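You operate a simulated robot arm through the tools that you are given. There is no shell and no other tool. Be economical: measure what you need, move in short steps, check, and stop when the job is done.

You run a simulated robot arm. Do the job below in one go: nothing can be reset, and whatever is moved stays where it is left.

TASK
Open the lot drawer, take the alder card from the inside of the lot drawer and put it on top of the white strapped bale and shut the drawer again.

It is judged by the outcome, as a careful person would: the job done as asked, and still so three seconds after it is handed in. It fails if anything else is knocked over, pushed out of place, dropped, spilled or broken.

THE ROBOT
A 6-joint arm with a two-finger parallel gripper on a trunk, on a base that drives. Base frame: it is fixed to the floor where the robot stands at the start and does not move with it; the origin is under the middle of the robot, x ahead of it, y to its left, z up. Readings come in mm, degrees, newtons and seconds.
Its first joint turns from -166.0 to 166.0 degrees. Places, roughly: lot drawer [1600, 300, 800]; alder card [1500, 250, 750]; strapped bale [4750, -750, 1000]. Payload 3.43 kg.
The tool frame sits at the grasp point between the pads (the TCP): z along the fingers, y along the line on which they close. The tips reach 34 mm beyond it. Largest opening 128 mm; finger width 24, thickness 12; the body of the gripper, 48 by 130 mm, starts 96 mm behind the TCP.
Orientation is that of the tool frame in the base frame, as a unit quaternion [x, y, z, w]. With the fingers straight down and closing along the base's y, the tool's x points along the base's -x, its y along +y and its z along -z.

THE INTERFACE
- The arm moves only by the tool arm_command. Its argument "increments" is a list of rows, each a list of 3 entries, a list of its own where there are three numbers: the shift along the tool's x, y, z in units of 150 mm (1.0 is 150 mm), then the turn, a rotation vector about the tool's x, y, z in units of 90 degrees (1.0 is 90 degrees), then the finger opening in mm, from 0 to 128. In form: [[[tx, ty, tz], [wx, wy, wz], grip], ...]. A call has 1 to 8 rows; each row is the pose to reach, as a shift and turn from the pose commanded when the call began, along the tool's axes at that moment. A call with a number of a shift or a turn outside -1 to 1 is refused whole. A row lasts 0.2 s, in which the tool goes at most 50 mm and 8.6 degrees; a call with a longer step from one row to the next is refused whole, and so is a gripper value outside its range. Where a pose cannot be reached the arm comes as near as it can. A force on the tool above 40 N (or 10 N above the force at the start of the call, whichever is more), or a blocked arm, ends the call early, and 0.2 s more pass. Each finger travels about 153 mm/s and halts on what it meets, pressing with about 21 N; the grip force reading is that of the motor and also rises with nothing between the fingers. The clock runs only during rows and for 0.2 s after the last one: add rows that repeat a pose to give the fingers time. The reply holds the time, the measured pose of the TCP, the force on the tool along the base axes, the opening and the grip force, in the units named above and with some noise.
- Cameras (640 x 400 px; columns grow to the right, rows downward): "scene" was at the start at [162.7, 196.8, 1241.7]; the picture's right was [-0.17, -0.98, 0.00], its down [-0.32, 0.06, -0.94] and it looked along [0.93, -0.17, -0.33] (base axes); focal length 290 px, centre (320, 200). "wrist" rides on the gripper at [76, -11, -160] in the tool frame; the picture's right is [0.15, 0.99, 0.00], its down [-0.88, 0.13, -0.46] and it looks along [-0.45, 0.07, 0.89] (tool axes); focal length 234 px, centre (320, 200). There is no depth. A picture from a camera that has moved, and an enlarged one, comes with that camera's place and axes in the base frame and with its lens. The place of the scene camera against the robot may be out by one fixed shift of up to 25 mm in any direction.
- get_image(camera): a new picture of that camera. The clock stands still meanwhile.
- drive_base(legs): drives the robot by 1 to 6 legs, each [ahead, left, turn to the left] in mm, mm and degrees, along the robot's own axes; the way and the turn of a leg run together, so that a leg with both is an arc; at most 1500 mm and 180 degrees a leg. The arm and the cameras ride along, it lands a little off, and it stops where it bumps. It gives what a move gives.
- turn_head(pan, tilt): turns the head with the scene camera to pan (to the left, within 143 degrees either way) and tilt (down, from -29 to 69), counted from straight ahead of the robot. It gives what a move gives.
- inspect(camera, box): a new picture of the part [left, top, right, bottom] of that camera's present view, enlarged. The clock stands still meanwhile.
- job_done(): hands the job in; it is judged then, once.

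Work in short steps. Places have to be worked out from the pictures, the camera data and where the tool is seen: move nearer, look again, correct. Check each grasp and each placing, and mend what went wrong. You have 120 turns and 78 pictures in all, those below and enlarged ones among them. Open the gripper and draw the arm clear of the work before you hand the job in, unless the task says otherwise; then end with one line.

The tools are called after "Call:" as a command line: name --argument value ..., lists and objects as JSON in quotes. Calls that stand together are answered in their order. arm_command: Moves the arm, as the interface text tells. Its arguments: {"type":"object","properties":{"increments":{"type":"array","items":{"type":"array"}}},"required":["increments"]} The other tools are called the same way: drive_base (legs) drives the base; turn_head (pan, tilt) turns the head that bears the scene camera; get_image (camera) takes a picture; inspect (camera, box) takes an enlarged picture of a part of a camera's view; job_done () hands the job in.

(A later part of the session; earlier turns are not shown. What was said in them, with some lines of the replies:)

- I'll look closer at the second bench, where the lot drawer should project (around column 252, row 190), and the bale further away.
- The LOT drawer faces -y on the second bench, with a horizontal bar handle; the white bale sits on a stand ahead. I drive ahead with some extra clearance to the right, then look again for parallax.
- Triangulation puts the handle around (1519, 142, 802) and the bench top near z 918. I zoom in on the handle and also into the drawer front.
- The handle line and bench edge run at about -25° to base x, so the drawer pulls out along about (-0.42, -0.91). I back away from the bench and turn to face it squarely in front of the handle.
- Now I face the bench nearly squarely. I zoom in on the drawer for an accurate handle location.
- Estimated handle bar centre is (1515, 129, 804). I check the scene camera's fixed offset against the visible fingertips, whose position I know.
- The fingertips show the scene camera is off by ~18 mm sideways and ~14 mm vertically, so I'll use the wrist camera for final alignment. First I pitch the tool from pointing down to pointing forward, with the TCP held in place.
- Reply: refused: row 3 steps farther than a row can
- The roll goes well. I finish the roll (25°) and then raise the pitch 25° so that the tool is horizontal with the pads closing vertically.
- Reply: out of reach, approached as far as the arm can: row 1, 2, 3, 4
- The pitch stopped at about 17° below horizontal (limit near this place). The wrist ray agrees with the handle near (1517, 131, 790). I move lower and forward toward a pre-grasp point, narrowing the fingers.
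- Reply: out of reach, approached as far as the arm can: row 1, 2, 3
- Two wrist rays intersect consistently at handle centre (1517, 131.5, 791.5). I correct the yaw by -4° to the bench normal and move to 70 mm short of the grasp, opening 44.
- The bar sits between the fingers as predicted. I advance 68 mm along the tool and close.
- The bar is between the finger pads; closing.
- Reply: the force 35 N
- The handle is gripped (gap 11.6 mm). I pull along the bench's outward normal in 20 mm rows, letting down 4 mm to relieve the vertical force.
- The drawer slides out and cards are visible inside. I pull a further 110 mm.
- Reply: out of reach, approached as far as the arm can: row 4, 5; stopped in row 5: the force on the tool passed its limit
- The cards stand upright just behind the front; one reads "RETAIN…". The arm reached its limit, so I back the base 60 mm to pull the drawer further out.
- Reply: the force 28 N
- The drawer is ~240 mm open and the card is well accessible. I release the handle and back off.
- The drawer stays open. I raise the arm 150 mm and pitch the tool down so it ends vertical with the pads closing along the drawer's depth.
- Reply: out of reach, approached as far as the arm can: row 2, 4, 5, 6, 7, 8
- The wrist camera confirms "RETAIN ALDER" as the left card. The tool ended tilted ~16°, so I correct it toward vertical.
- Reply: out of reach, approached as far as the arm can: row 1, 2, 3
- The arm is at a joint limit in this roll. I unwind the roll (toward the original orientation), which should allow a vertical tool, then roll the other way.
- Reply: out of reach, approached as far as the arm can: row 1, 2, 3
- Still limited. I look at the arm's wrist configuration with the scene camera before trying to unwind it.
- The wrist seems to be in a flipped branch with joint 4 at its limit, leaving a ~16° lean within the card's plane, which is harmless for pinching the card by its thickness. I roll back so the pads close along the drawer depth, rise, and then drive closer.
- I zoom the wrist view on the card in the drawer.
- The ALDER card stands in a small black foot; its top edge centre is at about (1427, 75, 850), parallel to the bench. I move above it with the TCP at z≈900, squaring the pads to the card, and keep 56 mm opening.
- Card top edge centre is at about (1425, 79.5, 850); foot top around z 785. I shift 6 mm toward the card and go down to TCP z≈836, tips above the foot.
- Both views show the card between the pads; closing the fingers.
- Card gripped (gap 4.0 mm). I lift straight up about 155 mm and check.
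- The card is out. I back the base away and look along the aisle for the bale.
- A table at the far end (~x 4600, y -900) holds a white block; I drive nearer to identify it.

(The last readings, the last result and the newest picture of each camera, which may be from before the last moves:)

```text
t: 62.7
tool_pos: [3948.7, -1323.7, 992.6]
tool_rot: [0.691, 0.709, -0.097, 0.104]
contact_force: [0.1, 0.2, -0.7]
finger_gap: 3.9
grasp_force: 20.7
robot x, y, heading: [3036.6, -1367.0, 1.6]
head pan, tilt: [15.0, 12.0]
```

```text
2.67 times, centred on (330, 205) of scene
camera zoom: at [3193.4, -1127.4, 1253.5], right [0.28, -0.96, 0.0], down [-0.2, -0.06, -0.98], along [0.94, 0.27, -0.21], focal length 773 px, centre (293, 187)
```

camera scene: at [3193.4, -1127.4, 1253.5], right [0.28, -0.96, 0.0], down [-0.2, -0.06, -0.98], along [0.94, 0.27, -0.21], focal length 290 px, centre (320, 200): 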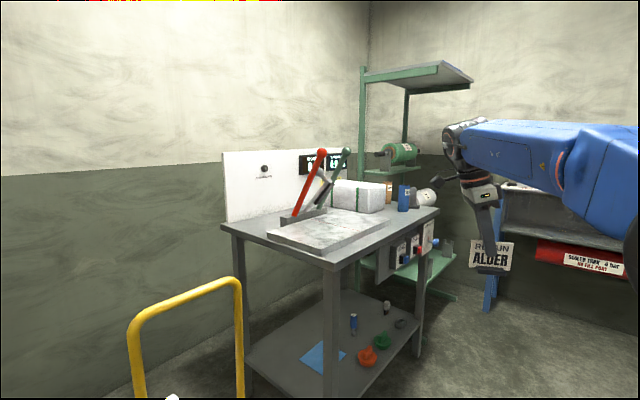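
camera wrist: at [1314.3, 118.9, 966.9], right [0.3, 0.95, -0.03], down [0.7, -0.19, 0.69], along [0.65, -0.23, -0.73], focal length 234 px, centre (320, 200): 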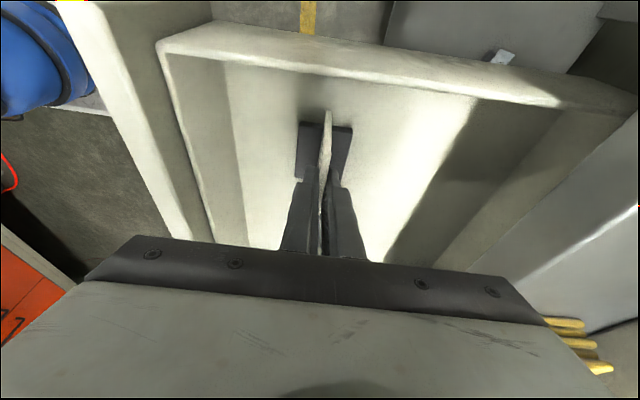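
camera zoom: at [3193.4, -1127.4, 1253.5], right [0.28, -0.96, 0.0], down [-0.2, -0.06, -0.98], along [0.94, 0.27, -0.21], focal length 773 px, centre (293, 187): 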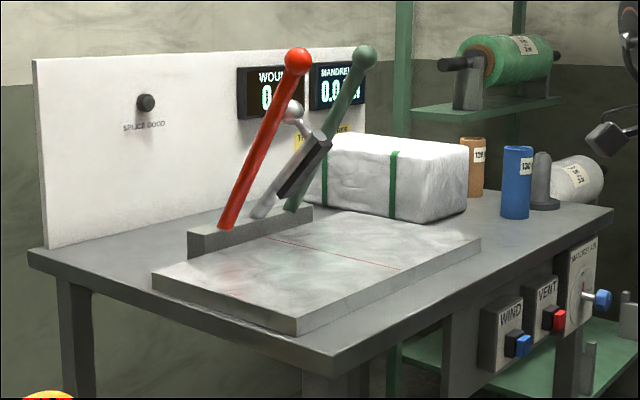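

The white bale with green straps is on that table, near (4850, -800), top about z 970. The table front also runs at -25°. I'll swing out into the aisle, turn to face the table front, and sidestep in front of the bale.

Call:
drive_base --legs '[[629, -545, 0], [0, 0, 63.5], [0, -350, 0], [0, -350, 0]]'

Call:
turn_head --pan -15 --tilt 22

Call:
get_image --camera "scene"

Call:
get_image --camera "wrist"

```text
t: 73.6
tool_pos: [4676.6, -1356.3, 992.7]
tool_rot: [0.213, 0.967, -0.028, 0.14]
contact_force: [0.3, -0.2, -0.3]
finger_gap: 3.7
grasp_force: 21.1
robot x, y, heading: [4311.5, -2192.4, 65.0]
head pan, tilt: [15.0, 12.0]
```

```text
t: 74.6
tool_pos: [4676.0, -1355.7, 992.1]
tool_rot: [0.213, 0.967, -0.028, 0.14]
contact_force: [-0.1, 0.1, 0.2]
finger_gap: 3.6
grasp_force: 21.2
robot x, y, heading: [4312.3, -2194.9, 65.2]
head pan, tilt: [-15.0, 22.0]
```

```text
39 pictures are left
camera scene: at [4197.7, -1962.5, 1237.3], right [0.77, -0.64, 0.0], down [-0.24, -0.29, -0.93], along [0.6, 0.71, -0.37], focal length 290 px, centre (320, 200)
```

scene: 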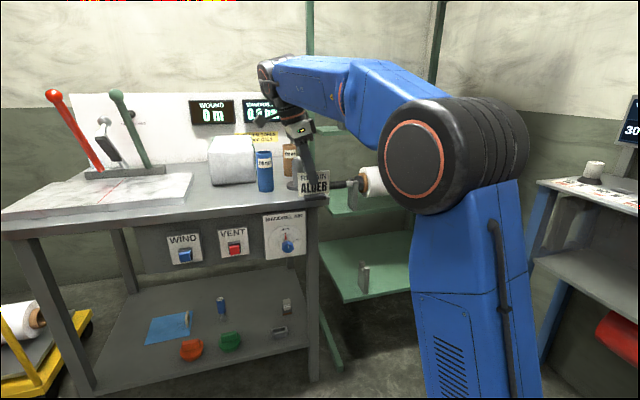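

```text
38 pictures are left
camera wrist: at [4564.8, -1317.9, 1124.0], right [0.29, 0.96, -0.03], down [0.7, -0.19, 0.69], along [0.65, -0.22, -0.73], focal length 234 px, centre (320, 200)
```

wrist: 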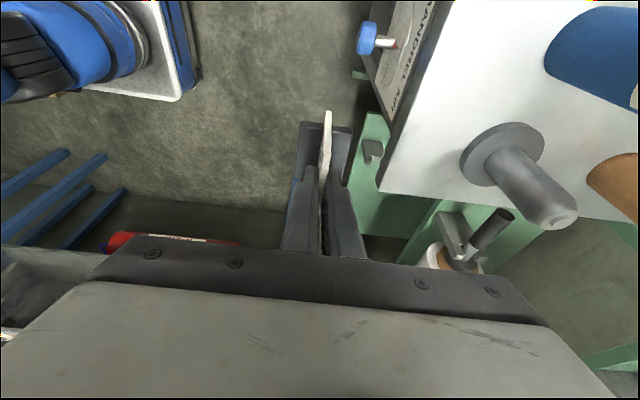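

Call:
inspect --camera "scene" --box '[170, 110, 330, 220]'

```text
3.64 times, centred on (250, 165) of scene
camera zoom: at [4197.7, -1962.5, 1237.3], right [0.77, -0.64, 0.0], down [-0.24, -0.29, -0.93], along [0.6, 0.71, -0.37], focal length 1054 px, centre (574, 327)
```

zoom: 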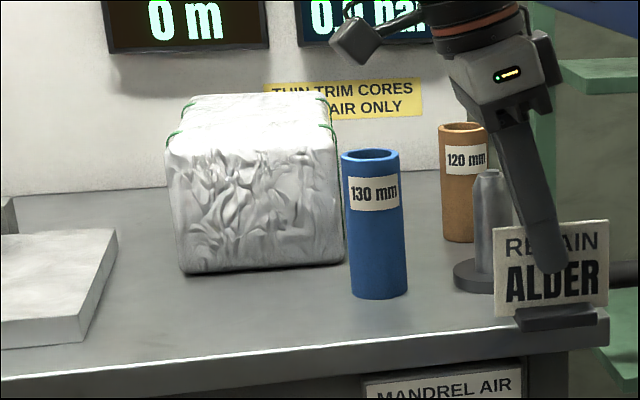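

The bale's top is roughly (4548,-917)–(4697,-986)–(4832,-701)–(4688,-613), z≈1000; I aim the card at about (4666, -856). The card's foot hangs ~65–70 mm below the TCP, so I first raise the arm by 140 mm.

Call:
arm_command --increments '[[[-0.05, 0, -0.15], [0, 0, 0], 0], [[-0.09, 0, -0.3], [0, 0, 0], 0], [[-0.135, 0, -0.45], [0, 0, 0], 0], [[-0.18, 0, -0.6], [0, 0, 0], 0], [[-0.225, 0, -0.75], [0, 0, 0], 0], [[-0.27, 0, -0.9], [0, 0, 0], 0]]'

Call:
drive_base --legs '[[0, 220, 0], [250, 0, 0]]'

Call:
get_image --camera "wrist"

Call:
get_image --camera "scene"

```text
t: 76.0
tool_pos: [4676.8, -1363.1, 1118.0]
tool_rot: [0.213, 0.967, -0.026, 0.141]
contact_force: [0.0, 0.4, -0.6]
finger_gap: 4.0
grasp_force: 20.7
out of reach, approached as far as the arm can: row 6
robot x, y, heading: [4313.0, -2197.2, 64.9]
head pan, tilt: [-15.0, 22.0]
```

```text
t: 79.1
tool_pos: [4585.1, -1040.7, 1119.8]
tool_rot: [0.211, 0.967, -0.024, 0.141]
contact_force: [-0.9, 0.1, -0.9]
finger_gap: 3.9
grasp_force: 21.7
robot x, y, heading: [4219.9, -1869.1, 65.1]
head pan, tilt: [-15.0, 22.0]
```

```text
36 pictures are left
camera wrist: at [4471.9, -1003.8, 1250.7], right [0.28, 0.96, -0.03], down [0.7, -0.19, 0.69], along [0.65, -0.22, -0.73], focal length 234 px, centre (320, 200)
```

wrist: 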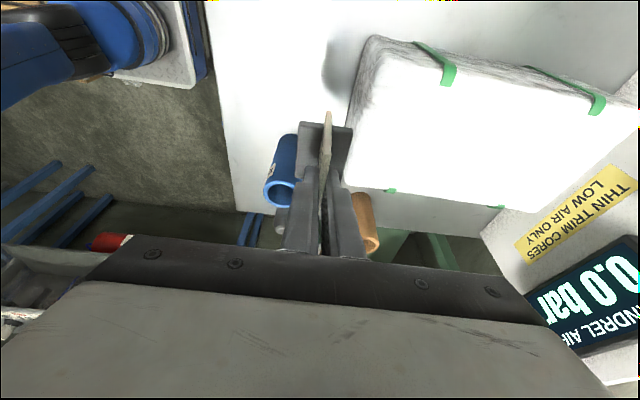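

```text
35 pictures are left
camera scene: at [4106.2, -1642.2, 1237.2], right [0.77, -0.64, 0.0], down [-0.24, -0.29, -0.93], along [0.59, 0.71, -0.37], focal length 290 px, centre (320, 200)
```

scene: 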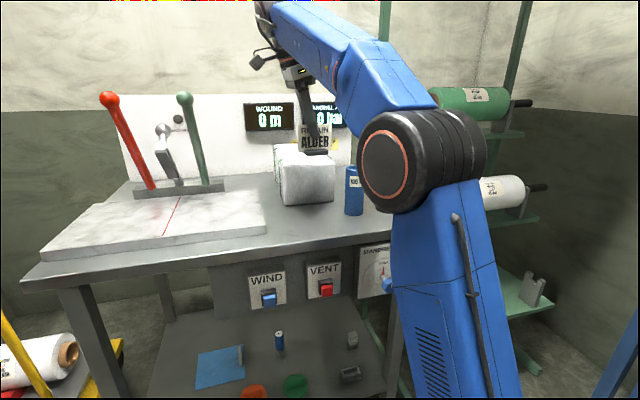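

The wrist view puts the bale's top centre near (4660, -890), almost straight ahead of the card. I drive forward 160 mm and look again.

Call:
drive_base --legs '[[160, 0, 0]]'

Call:
get_image --camera "wrist"

Call:
inspect --camera "scene" --box '[220, 80, 420, 260]'

```text
t: 80.5
tool_pos: [4651.7, -896.7, 1119.9]
tool_rot: [0.212, 0.967, -0.025, 0.141]
contact_force: [-0.4, 0.3, -0.1]
finger_gap: 4.0
grasp_force: 21.1
robot x, y, heading: [4289.7, -1727.0, 65.2]
head pan, tilt: [-15.0, 22.0]
```

```text
34 pictures are left
camera wrist: at [4540.0, -858.7, 1250.8], right [0.28, 0.96, -0.03], down [0.7, -0.19, 0.69], along [0.65, -0.22, -0.73], focal length 234 px, centre (320, 200)
```

wrist: 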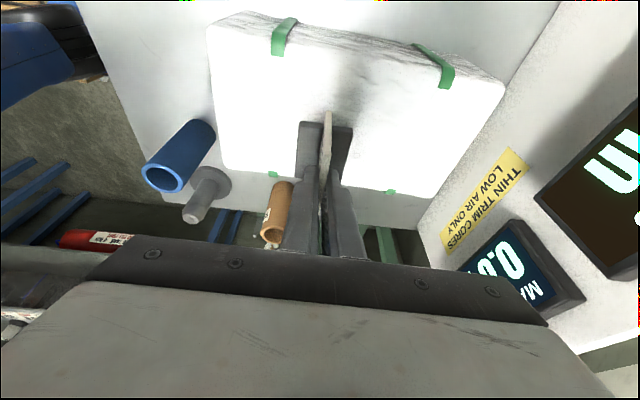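

```text
2.22 times, centred on (320, 170) of scene
camera zoom: at [4173.8, -1496.9, 1237.2], right [0.77, -0.64, 0.0], down [-0.24, -0.29, -0.93], along [0.59, 0.71, -0.37], focal length 644 px, centre (320, 267)
```

zoom: 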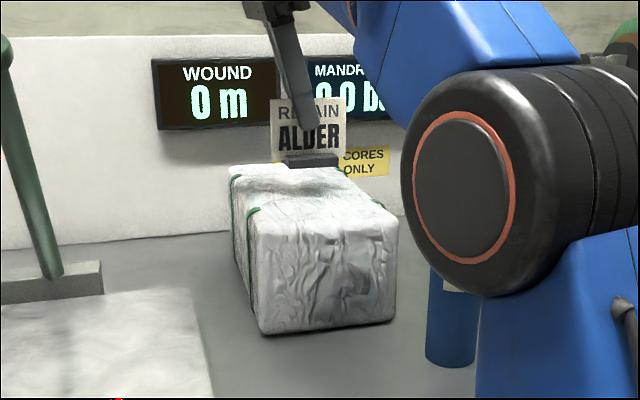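

The card hangs near the middle of the bale's top (centre est. (4667, -875)). I lower 35 mm and check the gap.

Call:
arm_command --increments '[[[0.022, 0, 0.075], [0, 0, 0], 0], [[0.044, 0, 0.15], [0, 0, 0], 0], [[0.066, 0, 0.224], [0, 0, 0], 0]]'

Call:
inspect --camera "scene" --box '[270, 90, 390, 190]'

```text
t: 81.3
tool_pos: [4653.3, -896.9, 1084.5]
tool_rot: [0.212, 0.967, -0.024, 0.14]
contact_force: [-0.3, 1.4, 8.1]
finger_gap: 4.1
grasp_force: 21.0
robot x, y, heading: [4287.5, -1727.1, 65.1]
head pan, tilt: [-15.0, 22.0]
```

```text
4.00 times, centred on (330, 140) of scene
camera zoom: at [4173.6, -1497.1, 1237.3], right [0.77, -0.64, 0.0], down [-0.24, -0.29, -0.93], along [0.59, 0.71, -0.37], focal length 1160 px, centre (280, 440)
```

zoom: 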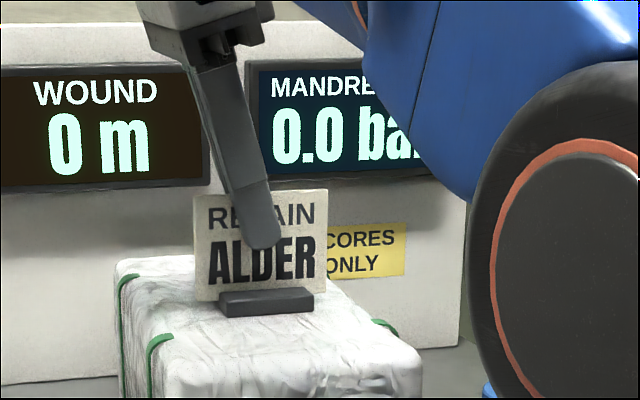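

A force of +8 N shows the foot is resting on the bale. I open the fingers gently.

Call:
arm_command --increments '[[[0, 0, 0], [0, 0, 0], 8], [[0, 0, 0], [0, 0, 0], 16], [[0, 0, 0], [0, 0, 0], 30], [[0, 0, 0], [0, 0, 0], 40]]'

Call:
inspect --camera "scene" --box '[270, 90, 390, 190]'

Call:
get_image --camera "wrist"

```text
t: 82.3
tool_pos: [4654.1, -896.4, 1082.8]
tool_rot: [0.211, 0.967, -0.025, 0.141]
contact_force: [0.2, -0.1, 0.5]
finger_gap: 39.7
grasp_force: 0.1
robot x, y, heading: [4290.7, -1727.6, 65.1]
head pan, tilt: [-15.0, 22.0]
```

```text
4.00 times, centred on (330, 140) of scene
camera zoom: at [4173.8, -1496.9, 1237.2], right [0.77, -0.64, 0.0], down [-0.24, -0.29, -0.93], along [0.59, 0.71, -0.37], focal length 1160 px, centre (280, 440)
```

zoom: 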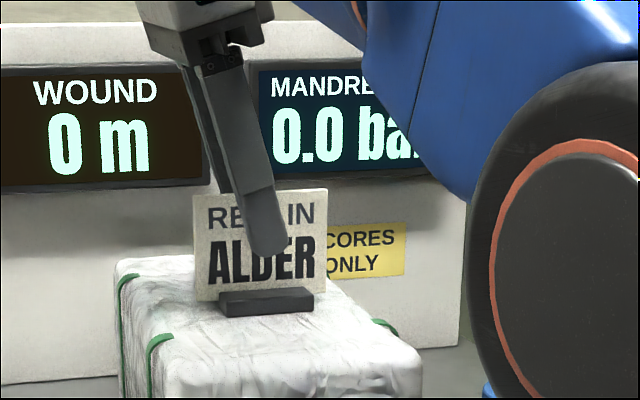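

```text
30 pictures are left
camera wrist: at [4541.0, -858.8, 1215.1], right [0.28, 0.96, -0.03], down [0.7, -0.19, 0.69], along [0.65, -0.22, -0.73], focal length 234 px, centre (320, 200)
```

wrist: 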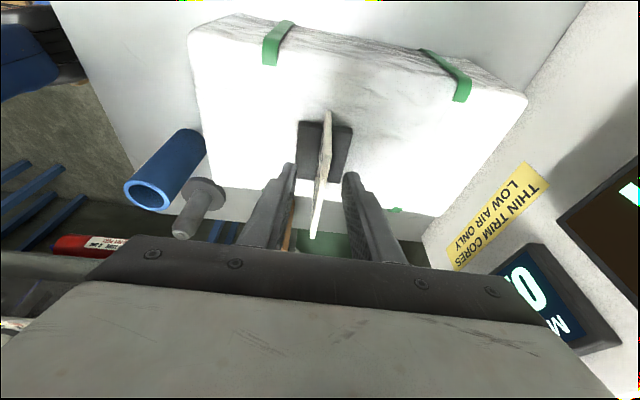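

The card stands freely on the bale. I withdraw upward and then sideways along the card's plane so the rear finger can't catch it.

Call:
arm_command --increments '[[[-0.02, 0, -0.08], [0, 0, 0], 44], [[-0.04, 0, -0.16], [0, 0, 0], 44], [[-0.06, 0, -0.24], [0, 0, 0], 44], [[0.1, 0, -0.28], [0, 0, 0], 44], [[0.25, 0, -0.33], [0, 0, 0], 44], [[0.4, 0, -0.37], [0, 0, 0], 44], [[0.53, 0, -0.41], [0, 0, 0], 44]]'

Call:
inspect --camera "scene" --box '[230, 60, 390, 190]'

```text
t: 83.9
tool_pos: [4569.9, -865.0, 1099.7]
tool_rot: [0.211, 0.967, -0.021, 0.14]
contact_force: [0.4, -1.0, -0.5]
finger_gap: 44.1
grasp_force: 0.1
out of reach, approached as far as the arm can: row 4, 5, 6, 7
robot x, y, heading: [4289.8, -1725.6, 65.3]
head pan, tilt: [-15.0, 22.0]
```

```text
3.08 times, centred on (310, 125) of scene
camera zoom: at [4173.9, -1496.9, 1237.2], right [0.77, -0.64, 0.0], down [-0.24, -0.29, -0.93], along [0.6, 0.71, -0.37], focal length 892 px, centre (351, 431)
```

zoom: 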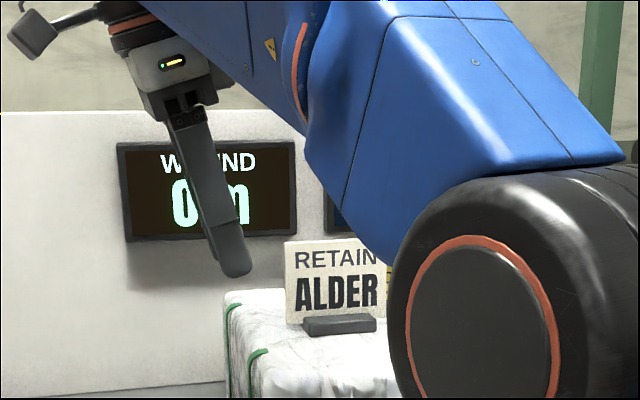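

The card stands stably on the bale and the gripper is clear. I drive straight back out, then pitch the tool forward again for pushing the drawer.

Call:
drive_base --legs '[[-575, 0, 0]]'

Call:
arm_command --increments '[[[0, 0, 0.1], [-0.09, 0, 0], 40], [[0, 0, 0.2], [-0.18, 0, 0], 40], [[0, 0, 0.3], [-0.27, 0, 0], 30], [[0, 0, 0.4], [-0.36, 0, 0], 20], [[0, 0, 0.5], [-0.45, 0, 0], 10], [[0, 0, 0.6], [-0.54, 0, 0], 0], [[0, 0, 0.7], [-0.63, 0, 0], 0], [[0, 0, 0.8], [-0.72, 0, 0], 0]]'

Call:
get_image --camera "scene"

```text
t: 87.2
tool_pos: [4330.1, -1382.4, 1100.5]
tool_rot: [0.21, 0.967, -0.021, 0.141]
contact_force: [0.1, -0.7, -0.2]
finger_gap: 44.2
grasp_force: 0.0
robot x, y, heading: [4048.3, -2242.5, 65.3]
head pan, tilt: [-15.0, 22.0]
```

```text
t: 89.0
tool_pos: [4360.7, -1393.6, 985.4]
tool_rot: [0.103, 0.828, 0.502, 0.23]
contact_force: [-0.3, -0.8, 1.0]
finger_gap: 0.0
grasp_force: 21.1
robot x, y, heading: [4047.6, -2242.2, 65.3]
head pan, tilt: [-15.0, 22.0]
```

```text
28 pictures are left
camera scene: at [3933.8, -2013.8, 1237.2], right [0.77, -0.64, 0.0], down [-0.24, -0.29, -0.93], along [0.59, 0.71, -0.37], focal length 290 px, centre (320, 200)
```

scene: 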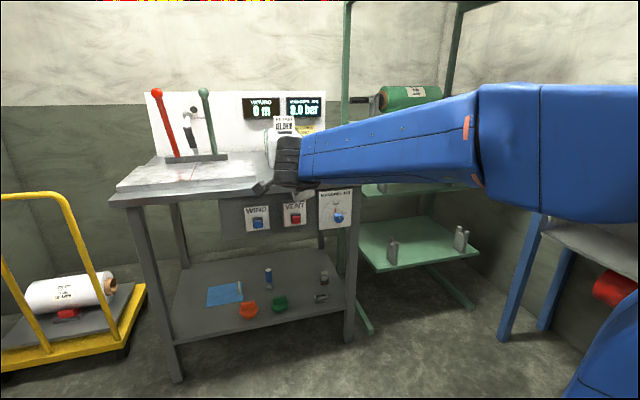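

The arm points forward again with fingers closed. I travel sideways back along the aisle toward the drawer, stopping short to check.

Call:
drive_base --legs '[[0, 1100, 0], [0, 1100, 0], [-190, 0, 0], [0, 700, 0]]'

Call:
turn_head --pan 0 --tilt 30

Call:
get_image --camera "scene"

```text
t: 91.8
tool_pos: [3958.6, -1208.7, 985.6]
tool_rot: [0.091, 0.83, 0.502, 0.225]
contact_force: [-0.2, -0.3, 0.2]
finger_gap: 0.4
grasp_force: 21.3
robot x, y, heading: [3671.2, -2070.4, 66.6]
head pan, tilt: [-15.0, 22.0]
stopped in leg 1: the robot was blocked; the commanded pose is now the measured one
```

```text
t: 92.6
tool_pos: [3959.5, -1209.5, 986.9]
tool_rot: [0.091, 0.83, 0.503, 0.224]
contact_force: [0.4, 0.3, -1.0]
finger_gap: 0.0
grasp_force: 20.1
robot x, y, heading: [3672.1, -2064.4, 66.8]
head pan, tilt: [0.0, 30.0]
```

```text
27 pictures are left
camera scene: at [3528.5, -1830.2, 1224.5], right [0.92, -0.4, 0.0], down [-0.2, -0.46, -0.87], along [0.34, 0.8, -0.5], focal length 290 px, centre (320, 200)
```

scene: 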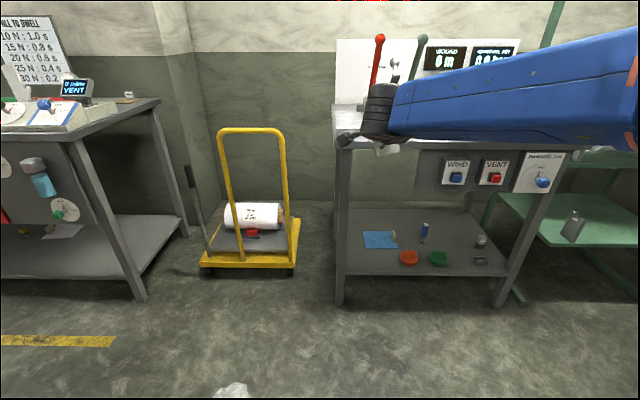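

The base bumped on something to its left; I look that way.

Call:
turn_head --pan 100 --tilt 40

Call:
get_image --camera "scene"

```text
t: 94.3
tool_pos: [3959.5, -1209.7, 986.2]
tool_rot: [0.091, 0.83, 0.503, 0.224]
contact_force: [0.1, 0.4, 0.8]
finger_gap: 0.0
grasp_force: 20.9
robot x, y, heading: [3671.0, -2066.3, 66.9]
head pan, tilt: [100.0, 40.0]
```

```text
26 pictures are left
camera scene: at [3410.0, -1893.8, 1209.1], right [0.23, 0.97, 0.0], down [0.63, -0.15, -0.77], along [-0.75, 0.18, -0.64], focal length 290 px, centre (320, 200)
```

scene: 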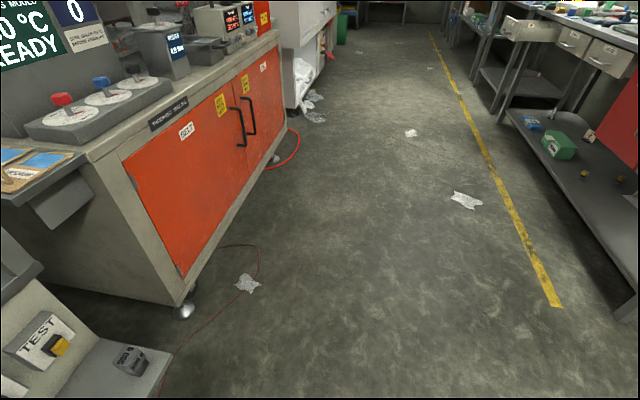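

Machines crowd the rear-left side here. I move forward a bit, turn so the arm leads along the aisle, and then travel down its middle.

Call:
drive_base --legs '[[180, 0, 0], [0, 0, 88]]'

Call:
turn_head --pan 0 --tilt 30

Call:
get_image --camera "scene"

```text
t: 99.6
tool_pos: [2890.8, -1600.0, 985.6]
tool_rot: [-0.515, 0.657, 0.516, -0.192]
contact_force: [0.4, -0.1, -0.2]
finger_gap: 0.0
grasp_force: 20.8
robot x, y, heading: [3744.4, -1905.1, 155.4]
head pan, tilt: [100.0, 40.0]
```

```text
t: 101.4
tool_pos: [2889.4, -1601.3, 985.1]
tool_rot: [-0.515, 0.656, 0.516, -0.192]
contact_force: [-0.1, 0.5, 0.2]
finger_gap: 0.0
grasp_force: 21.2
robot x, y, heading: [3741.8, -1907.3, 155.7]
head pan, tilt: [0.0, 30.0]
```

```text
25 pictures are left
camera scene: at [3485.9, -2042.7, 1224.4], right [0.41, 0.91, 0.0], down [0.46, -0.21, -0.87], along [-0.79, 0.36, -0.5], focal length 290 px, centre (320, 200)
```

scene: 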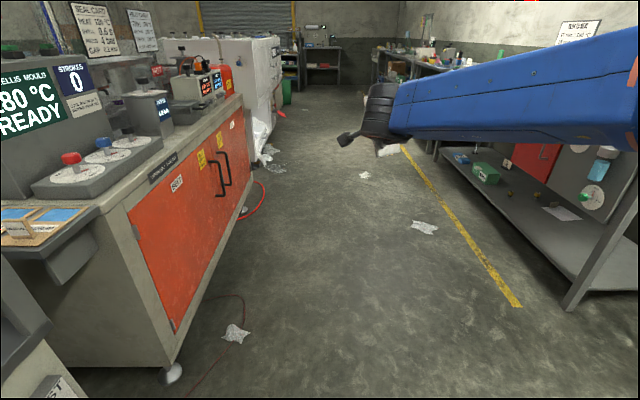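

The aisle is clear ahead. I drive along it to in front of the drawer, shift back from the bench, and turn to face it.

Call:
drive_base --legs '[[1400, 0, 0], [1400, 0, 0]]'

Call:
drive_base --legs '[[0, 330, 0], [0, 0, -90.5]]'

Call:
get_image --camera "scene"

```text
t: 115.0
tool_pos: [292.8, -542.7, 985.4]
tool_rot: [-0.533, 0.643, 0.511, -0.204]
contact_force: [-0.2, 0.0, -0.1]
finger_gap: 0.0
grasp_force: 21.2
robot x, y, heading: [1158.0, -802.6, 158.5]
head pan, tilt: [0.0, 30.0]
```

```text
t: 120.3
tool_pos: [1144.8, -219.1, 985.4]
tool_rot: [-0.026, 0.834, 0.53, 0.152]
contact_force: [0.6, -0.5, -0.5]
finger_gap: 0.1
grasp_force: 20.9
robot x, y, heading: [1107.4, -1125.5, 82.7]
head pan, tilt: [0.0, 30.0]
stopped in leg 2: the robot was blocked; the commanded pose is now the measured one
```

```text
24 pictures are left
camera scene: at [900.4, -932.7, 1224.4], right [0.99, -0.12, 0.0], down [-0.06, -0.5, -0.87], along [0.11, 0.86, -0.5], focal length 290 px, centre (320, 200)
```

scene: 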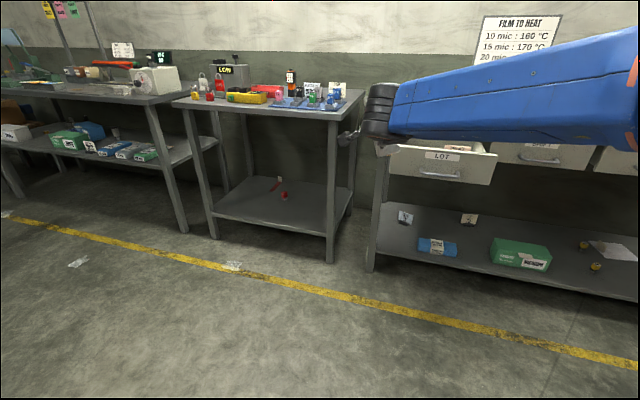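

The base's back touched something at the far side. I move forward 110 mm and finish the turn.

Call:
drive_base --legs '[[110, 0, 0], [0, 0, -17.7]]'

Call:
get_image --camera "scene"

```text
t: 122.5
tool_pos: [1430.1, -166.6, 985.6]
tool_rot: [0.101, 0.828, 0.501, 0.231]
contact_force: [-0.5, 0.2, -0.7]
finger_gap: 0.0
grasp_force: 21.5
robot x, y, heading: [1118.2, -1015.4, 64.8]
head pan, tilt: [0.0, 30.0]
```

```text
23 pictures are left
camera scene: at [982.5, -775.5, 1224.4], right [0.91, -0.42, 0.0], down [-0.21, -0.45, -0.87], along [0.36, 0.79, -0.5], focal length 290 px, centre (320, 200)
```

scene: 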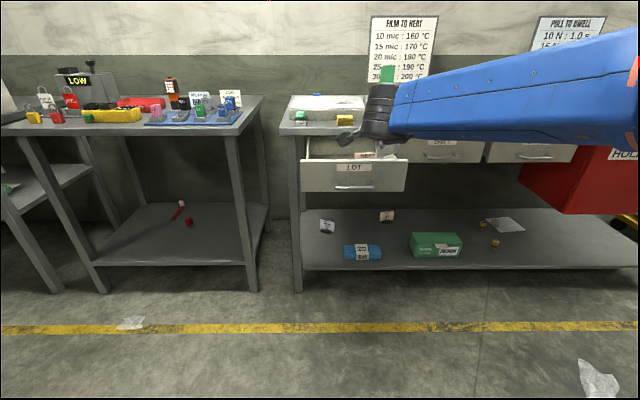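

I'm squarely in front of the open drawer. I lower the closed fingers to just before the drawer front, above the handle, at the middle of the front.

Call:
arm_command --increments '[[[0.11, -0.155, 0.03], [-0.018, 0.015, 0.042], 0], [[0.22, -0.31, 0.08], [-0.036, 0.03, 0.085], 0], [[0.33, -0.465, 0.14], [-0.054, 0.045, 0.127], 0], [[0.44, -0.62, 0.2], [-0.071, 0.059, 0.169], 0], [[0.547, -0.777, 0.253], [-0.071, 0.059, 0.169], 0], [[0.547, -0.777, 0.253], [-0.071, 0.059, 0.169], 0]]'

Call:
get_image --camera "wrist"

Call:
inspect --camera "scene" --box '[280, 100, 440, 220]'

```text
t: 123.9
tool_pos: [1382.9, -160.2, 845.7]
tool_rot: [0.175, 0.788, 0.576, 0.129]
contact_force: [-1.0, 0.4, -0.6]
finger_gap: 0.0
grasp_force: 21.4
robot x, y, heading: [1122.9, -1016.1, 64.9]
head pan, tilt: [0.0, 30.0]
```

```text
22 pictures are left
camera wrist: at [1248.5, -269.3, 883.3], right [-0.01, 0.34, 0.94], down [0.63, -0.73, 0.27], along [0.78, 0.6, -0.2], focal length 234 px, centre (320, 200)
```

wrist: 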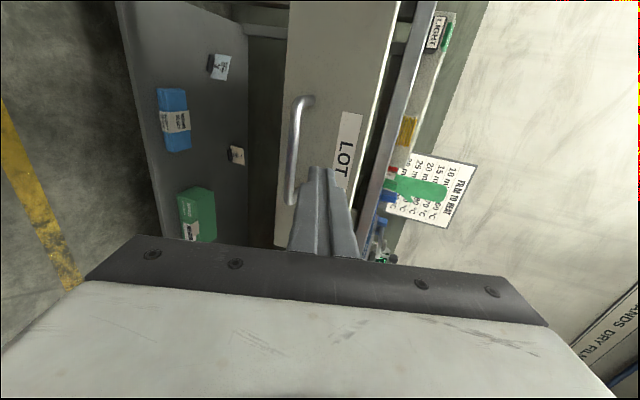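

```text
3.33 times, centred on (360, 160) of scene
camera zoom: at [982.5, -775.5, 1224.4], right [0.91, -0.42, 0.0], down [-0.21, -0.45, -0.87], along [0.36, 0.79, -0.5], focal length 966 px, centre (187, 333)
```

zoom: 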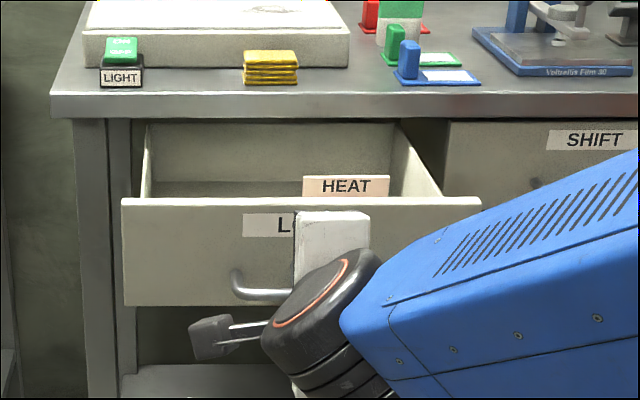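

The closed tips point at the drawer front above the bar, centred. I drive forward to push the drawer in most of the way.

Call:
drive_base --legs '[[110, 0, 0], [150, 0, 0]]'

Call:
get_image --camera "wrist"

Call:
inspect --camera "scene" --box '[280, 100, 440, 220]'

```text
t: 126.1
tool_pos: [1490.1, 80.4, 845.0]
tool_rot: [0.172, 0.789, 0.576, 0.128]
contact_force: [-0.7, -0.7, -0.1]
finger_gap: 0.0
grasp_force: 20.9
robot x, y, heading: [1230.9, -775.8, 65.4]
head pan, tilt: [0.0, 30.0]
```

```text
20 pictures are left
camera wrist: at [1355.0, -29.2, 883.5], right [-0.01, 0.34, 0.94], down [0.63, -0.73, 0.27], along [0.77, 0.6, -0.2], focal length 234 px, centre (320, 200)
```

wrist: 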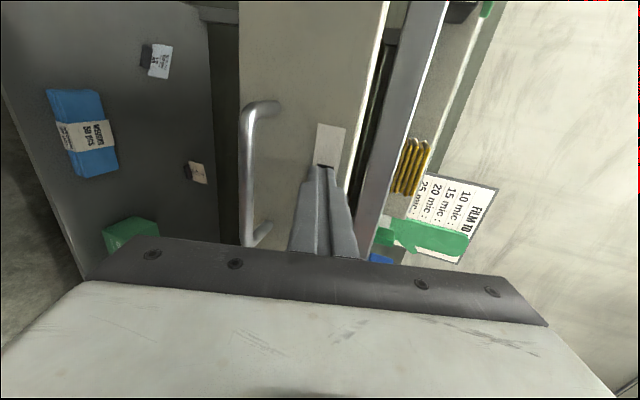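

```text
3.33 times, centred on (360, 160) of scene
camera zoom: at [1091.2, -536.7, 1224.4], right [0.91, -0.41, 0.0], down [-0.21, -0.46, -0.87], along [0.36, 0.79, -0.5], focal length 966 px, centre (187, 333)
```

zoom: 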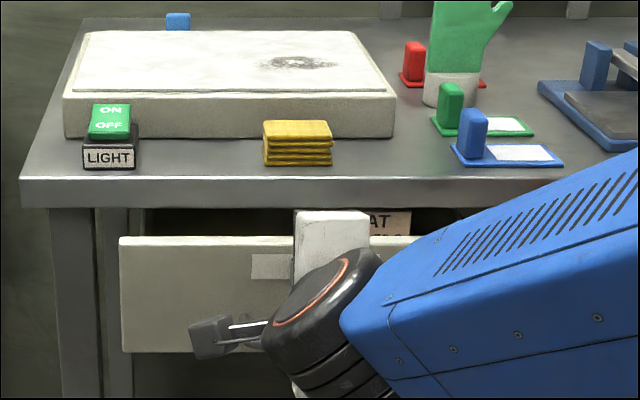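

The drawer is closing well; about 64 mm remains. I finish the push slowly with the arm until it meets resistance.

Call:
arm_command --increments '[[[0, 0.02, 0.064], [0, 0, 0], 0], [[0, 0.04, 0.127], [0, 0, 0], 0], [[0, 0.06, 0.19], [0, 0, 0], 0], [[0, 0.08, 0.254], [0, 0, 0], 0], [[0, 0.1, 0.318], [0, 0, 0], 0], [[0, 0.12, 0.38], [0, 0, 0], 0], [[0, 0.13, 0.42], [0, 0, 0], 0], [[0, 0.14, 0.45], [0, 0, 0], 0]]'

Call:
get_image --camera "wrist"

```text
t: 127.9
tool_pos: [1518.6, 143.3, 845.9]
tool_rot: [0.173, 0.789, 0.575, 0.128]
contact_force: [0.0, 0.1, -0.4]
finger_gap: 0.0
grasp_force: 21.0
robot x, y, heading: [1230.5, -775.6, 65.5]
head pan, tilt: [0.0, 30.0]
```

```text
18 pictures are left
camera wrist: at [1384.7, 35.5, 883.2], right [-0.01, 0.34, 0.94], down [0.63, -0.73, 0.27], along [0.77, 0.6, -0.2], focal length 234 px, centre (320, 200)
```

wrist: 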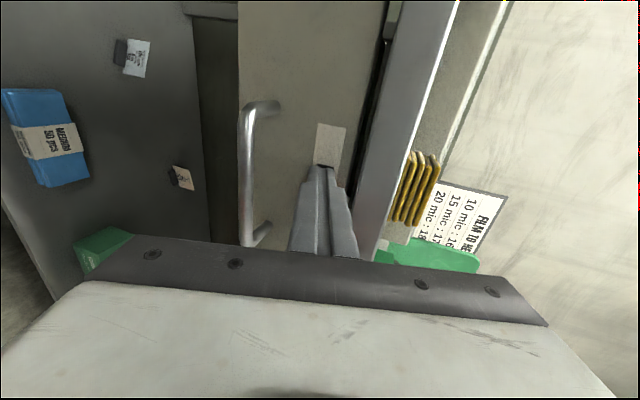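

No end-stop resistance yet, so I push on in 4 mm steps.

Call:
arm_command --increments '[[[0, 0.008, 0.025], [0, 0, 0], 0], [[0, 0.016, 0.05], [0, 0, 0], 0], [[0, 0.024, 0.076], [0, 0, 0], 0], [[0, 0.032, 0.1], [0, 0, 0], 0], [[0, 0.04, 0.127], [0, 0, 0], 0], [[0, 0.048, 0.152], [0, 0, 0], 0]]'

Call:
inspect --camera "scene" --box '[280, 100, 440, 220]'

```text
t: 128.3
tool_pos: [1519.0, 145.6, 846.4]
tool_rot: [0.172, 0.789, 0.576, 0.128]
contact_force: [-6.8, -16.2, 5.9]
finger_gap: 0.4
grasp_force: 21.3
robot x, y, heading: [1226.0, -776.7, 65.4]
head pan, tilt: [0.0, 30.0]
stopped in row 2: the force on the tool passed its limit (the readings are from after the stop); the commanded pose is now the measured one
```

```text
3.33 times, centred on (360, 160) of scene
camera zoom: at [1090.7, -538.1, 1224.5], right [0.91, -0.41, 0.0], down [-0.21, -0.45, -0.87], along [0.36, 0.79, -0.5], focal length 966 px, centre (187, 333)
```

zoom: 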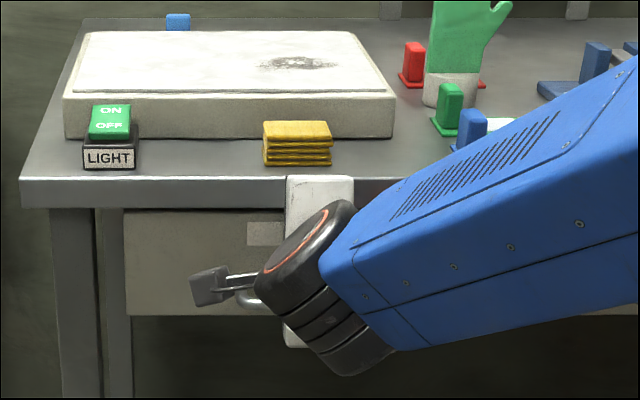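

The drawer hit its stop (force limit), fully shut. I back off, open the gripper and verify.

Call:
drive_base --legs '[[-200, 0, 0]]'

Call:
arm_command --increments '[[[0, 0, 0], [0, 0, 0], 20], [[0, 0, 0], [0, 0, 0], 40], [[0, 0, 0], [0, 0, 0], 60]]'

Call:
get_image --camera "scene"

Call:
get_image --camera "wrist"

Call:
turn_head --pan -75 --tilt 12

Call:
get_image --camera "scene"

```text
t: 129.9
tool_pos: [1436.1, -37.6, 845.8]
tool_rot: [0.173, 0.789, 0.575, 0.128]
contact_force: [0.1, -0.5, -0.3]
finger_gap: 0.2
grasp_force: 20.4
robot x, y, heading: [1147.9, -959.6, 65.5]
head pan, tilt: [0.0, 30.0]
```

```text
t: 130.7
tool_pos: [1435.8, -37.3, 845.8]
tool_rot: [0.173, 0.79, 0.574, 0.128]
contact_force: [0.1, -0.6, -0.8]
finger_gap: 59.8
grasp_force: 0.0
robot x, y, heading: [1144.6, -960.0, 65.1]
head pan, tilt: [0.0, 30.0]
```

```text
16 pictures are left
camera scene: at [1007.5, -720.5, 1224.4], right [0.91, -0.41, 0.0], down [-0.21, -0.46, -0.87], along [0.36, 0.79, -0.5], focal length 290 px, centre (320, 200)
```

scene: 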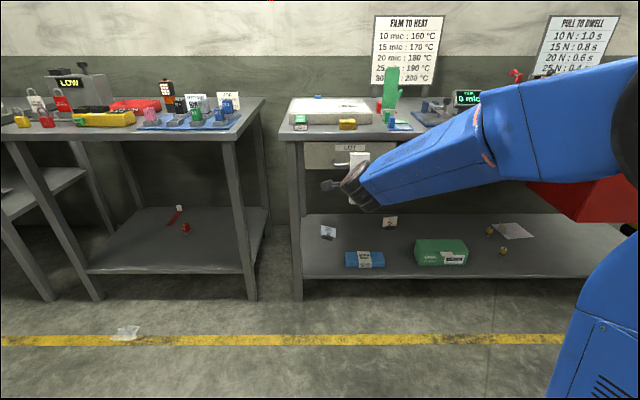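

```text
15 pictures are left
camera wrist: at [1301.9, -146.3, 882.7], right [-0.01, 0.34, 0.94], down [0.63, -0.73, 0.27], along [0.77, 0.6, -0.21], focal length 234 px, centre (320, 200)
```

wrist: 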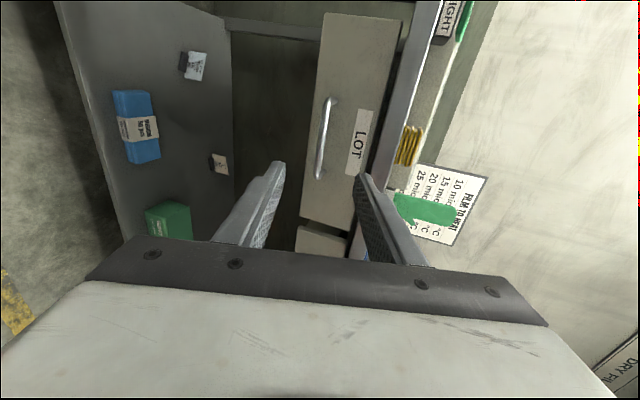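

```text
t: 132.2
tool_pos: [1435.0, -35.9, 845.1]
tool_rot: [0.172, 0.789, 0.575, 0.128]
contact_force: [1.0, 0.1, -0.2]
finger_gap: 59.9
grasp_force: 0.0
robot x, y, heading: [1146.6, -960.9, 65.6]
head pan, tilt: [-75.0, 12.0]
```

```text
14 pictures are left
camera scene: at [1061.9, -818.1, 1253.5], right [-0.16, -0.99, 0.0], down [-0.21, 0.03, -0.98], along [0.96, -0.16, -0.21], focal length 290 px, centre (320, 200)
```

scene: 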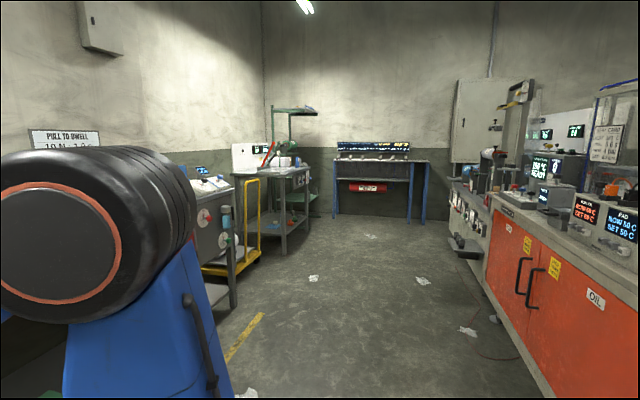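

Call:
inspect --camera "scene" --box '[220, 120, 330, 200]'

Call:
inspect --camera "wrist" --box '[270, 0, 450, 260]'

```text
5.00 times, centred on (275, 160) of scene
camera zoom: at [1061.9, -818.1, 1253.5], right [-0.16, -0.99, 0.0], down [-0.21, 0.03, -0.98], along [0.96, -0.16, -0.21], focal length 1450 px, centre (545, 400)
```

zoom: 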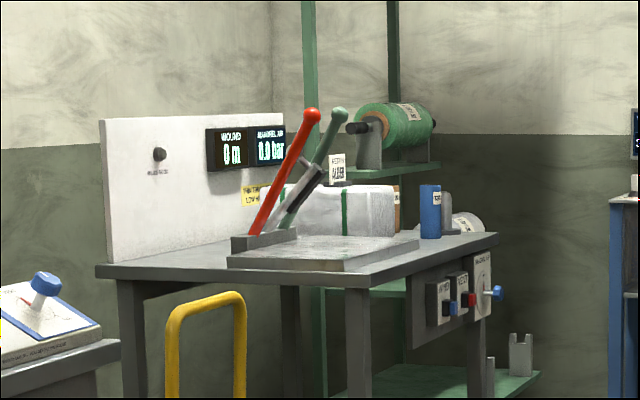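

```text
1.54 times, centred on (360, 130) of wrist
camera zoom: at [1301.9, -146.3, 882.7], right [-0.01, 0.34, 0.94], down [0.63, -0.73, 0.27], along [0.77, 0.6, -0.21], focal length 360 px, centre (258, 308)
```

zoom: 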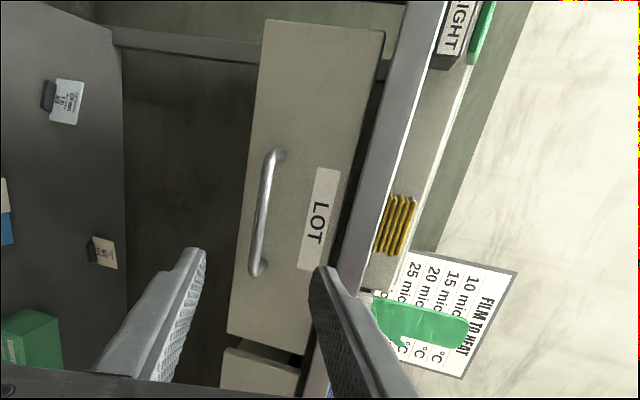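

The handle appears within a pixel or two of where it sat when the drawer was first closed, the card is standing on the bale, the gripper is open, and the arm is clear. I'm handing in.

Call:
job_done

```text
The job is handed in.
```

The alder card is standing on top of the white strapped bale, and the lot drawer is shut again. On the way back the base was stopped twice by something beside it, and I did not find out what it touched. The later pictures showed nothing knocked over.
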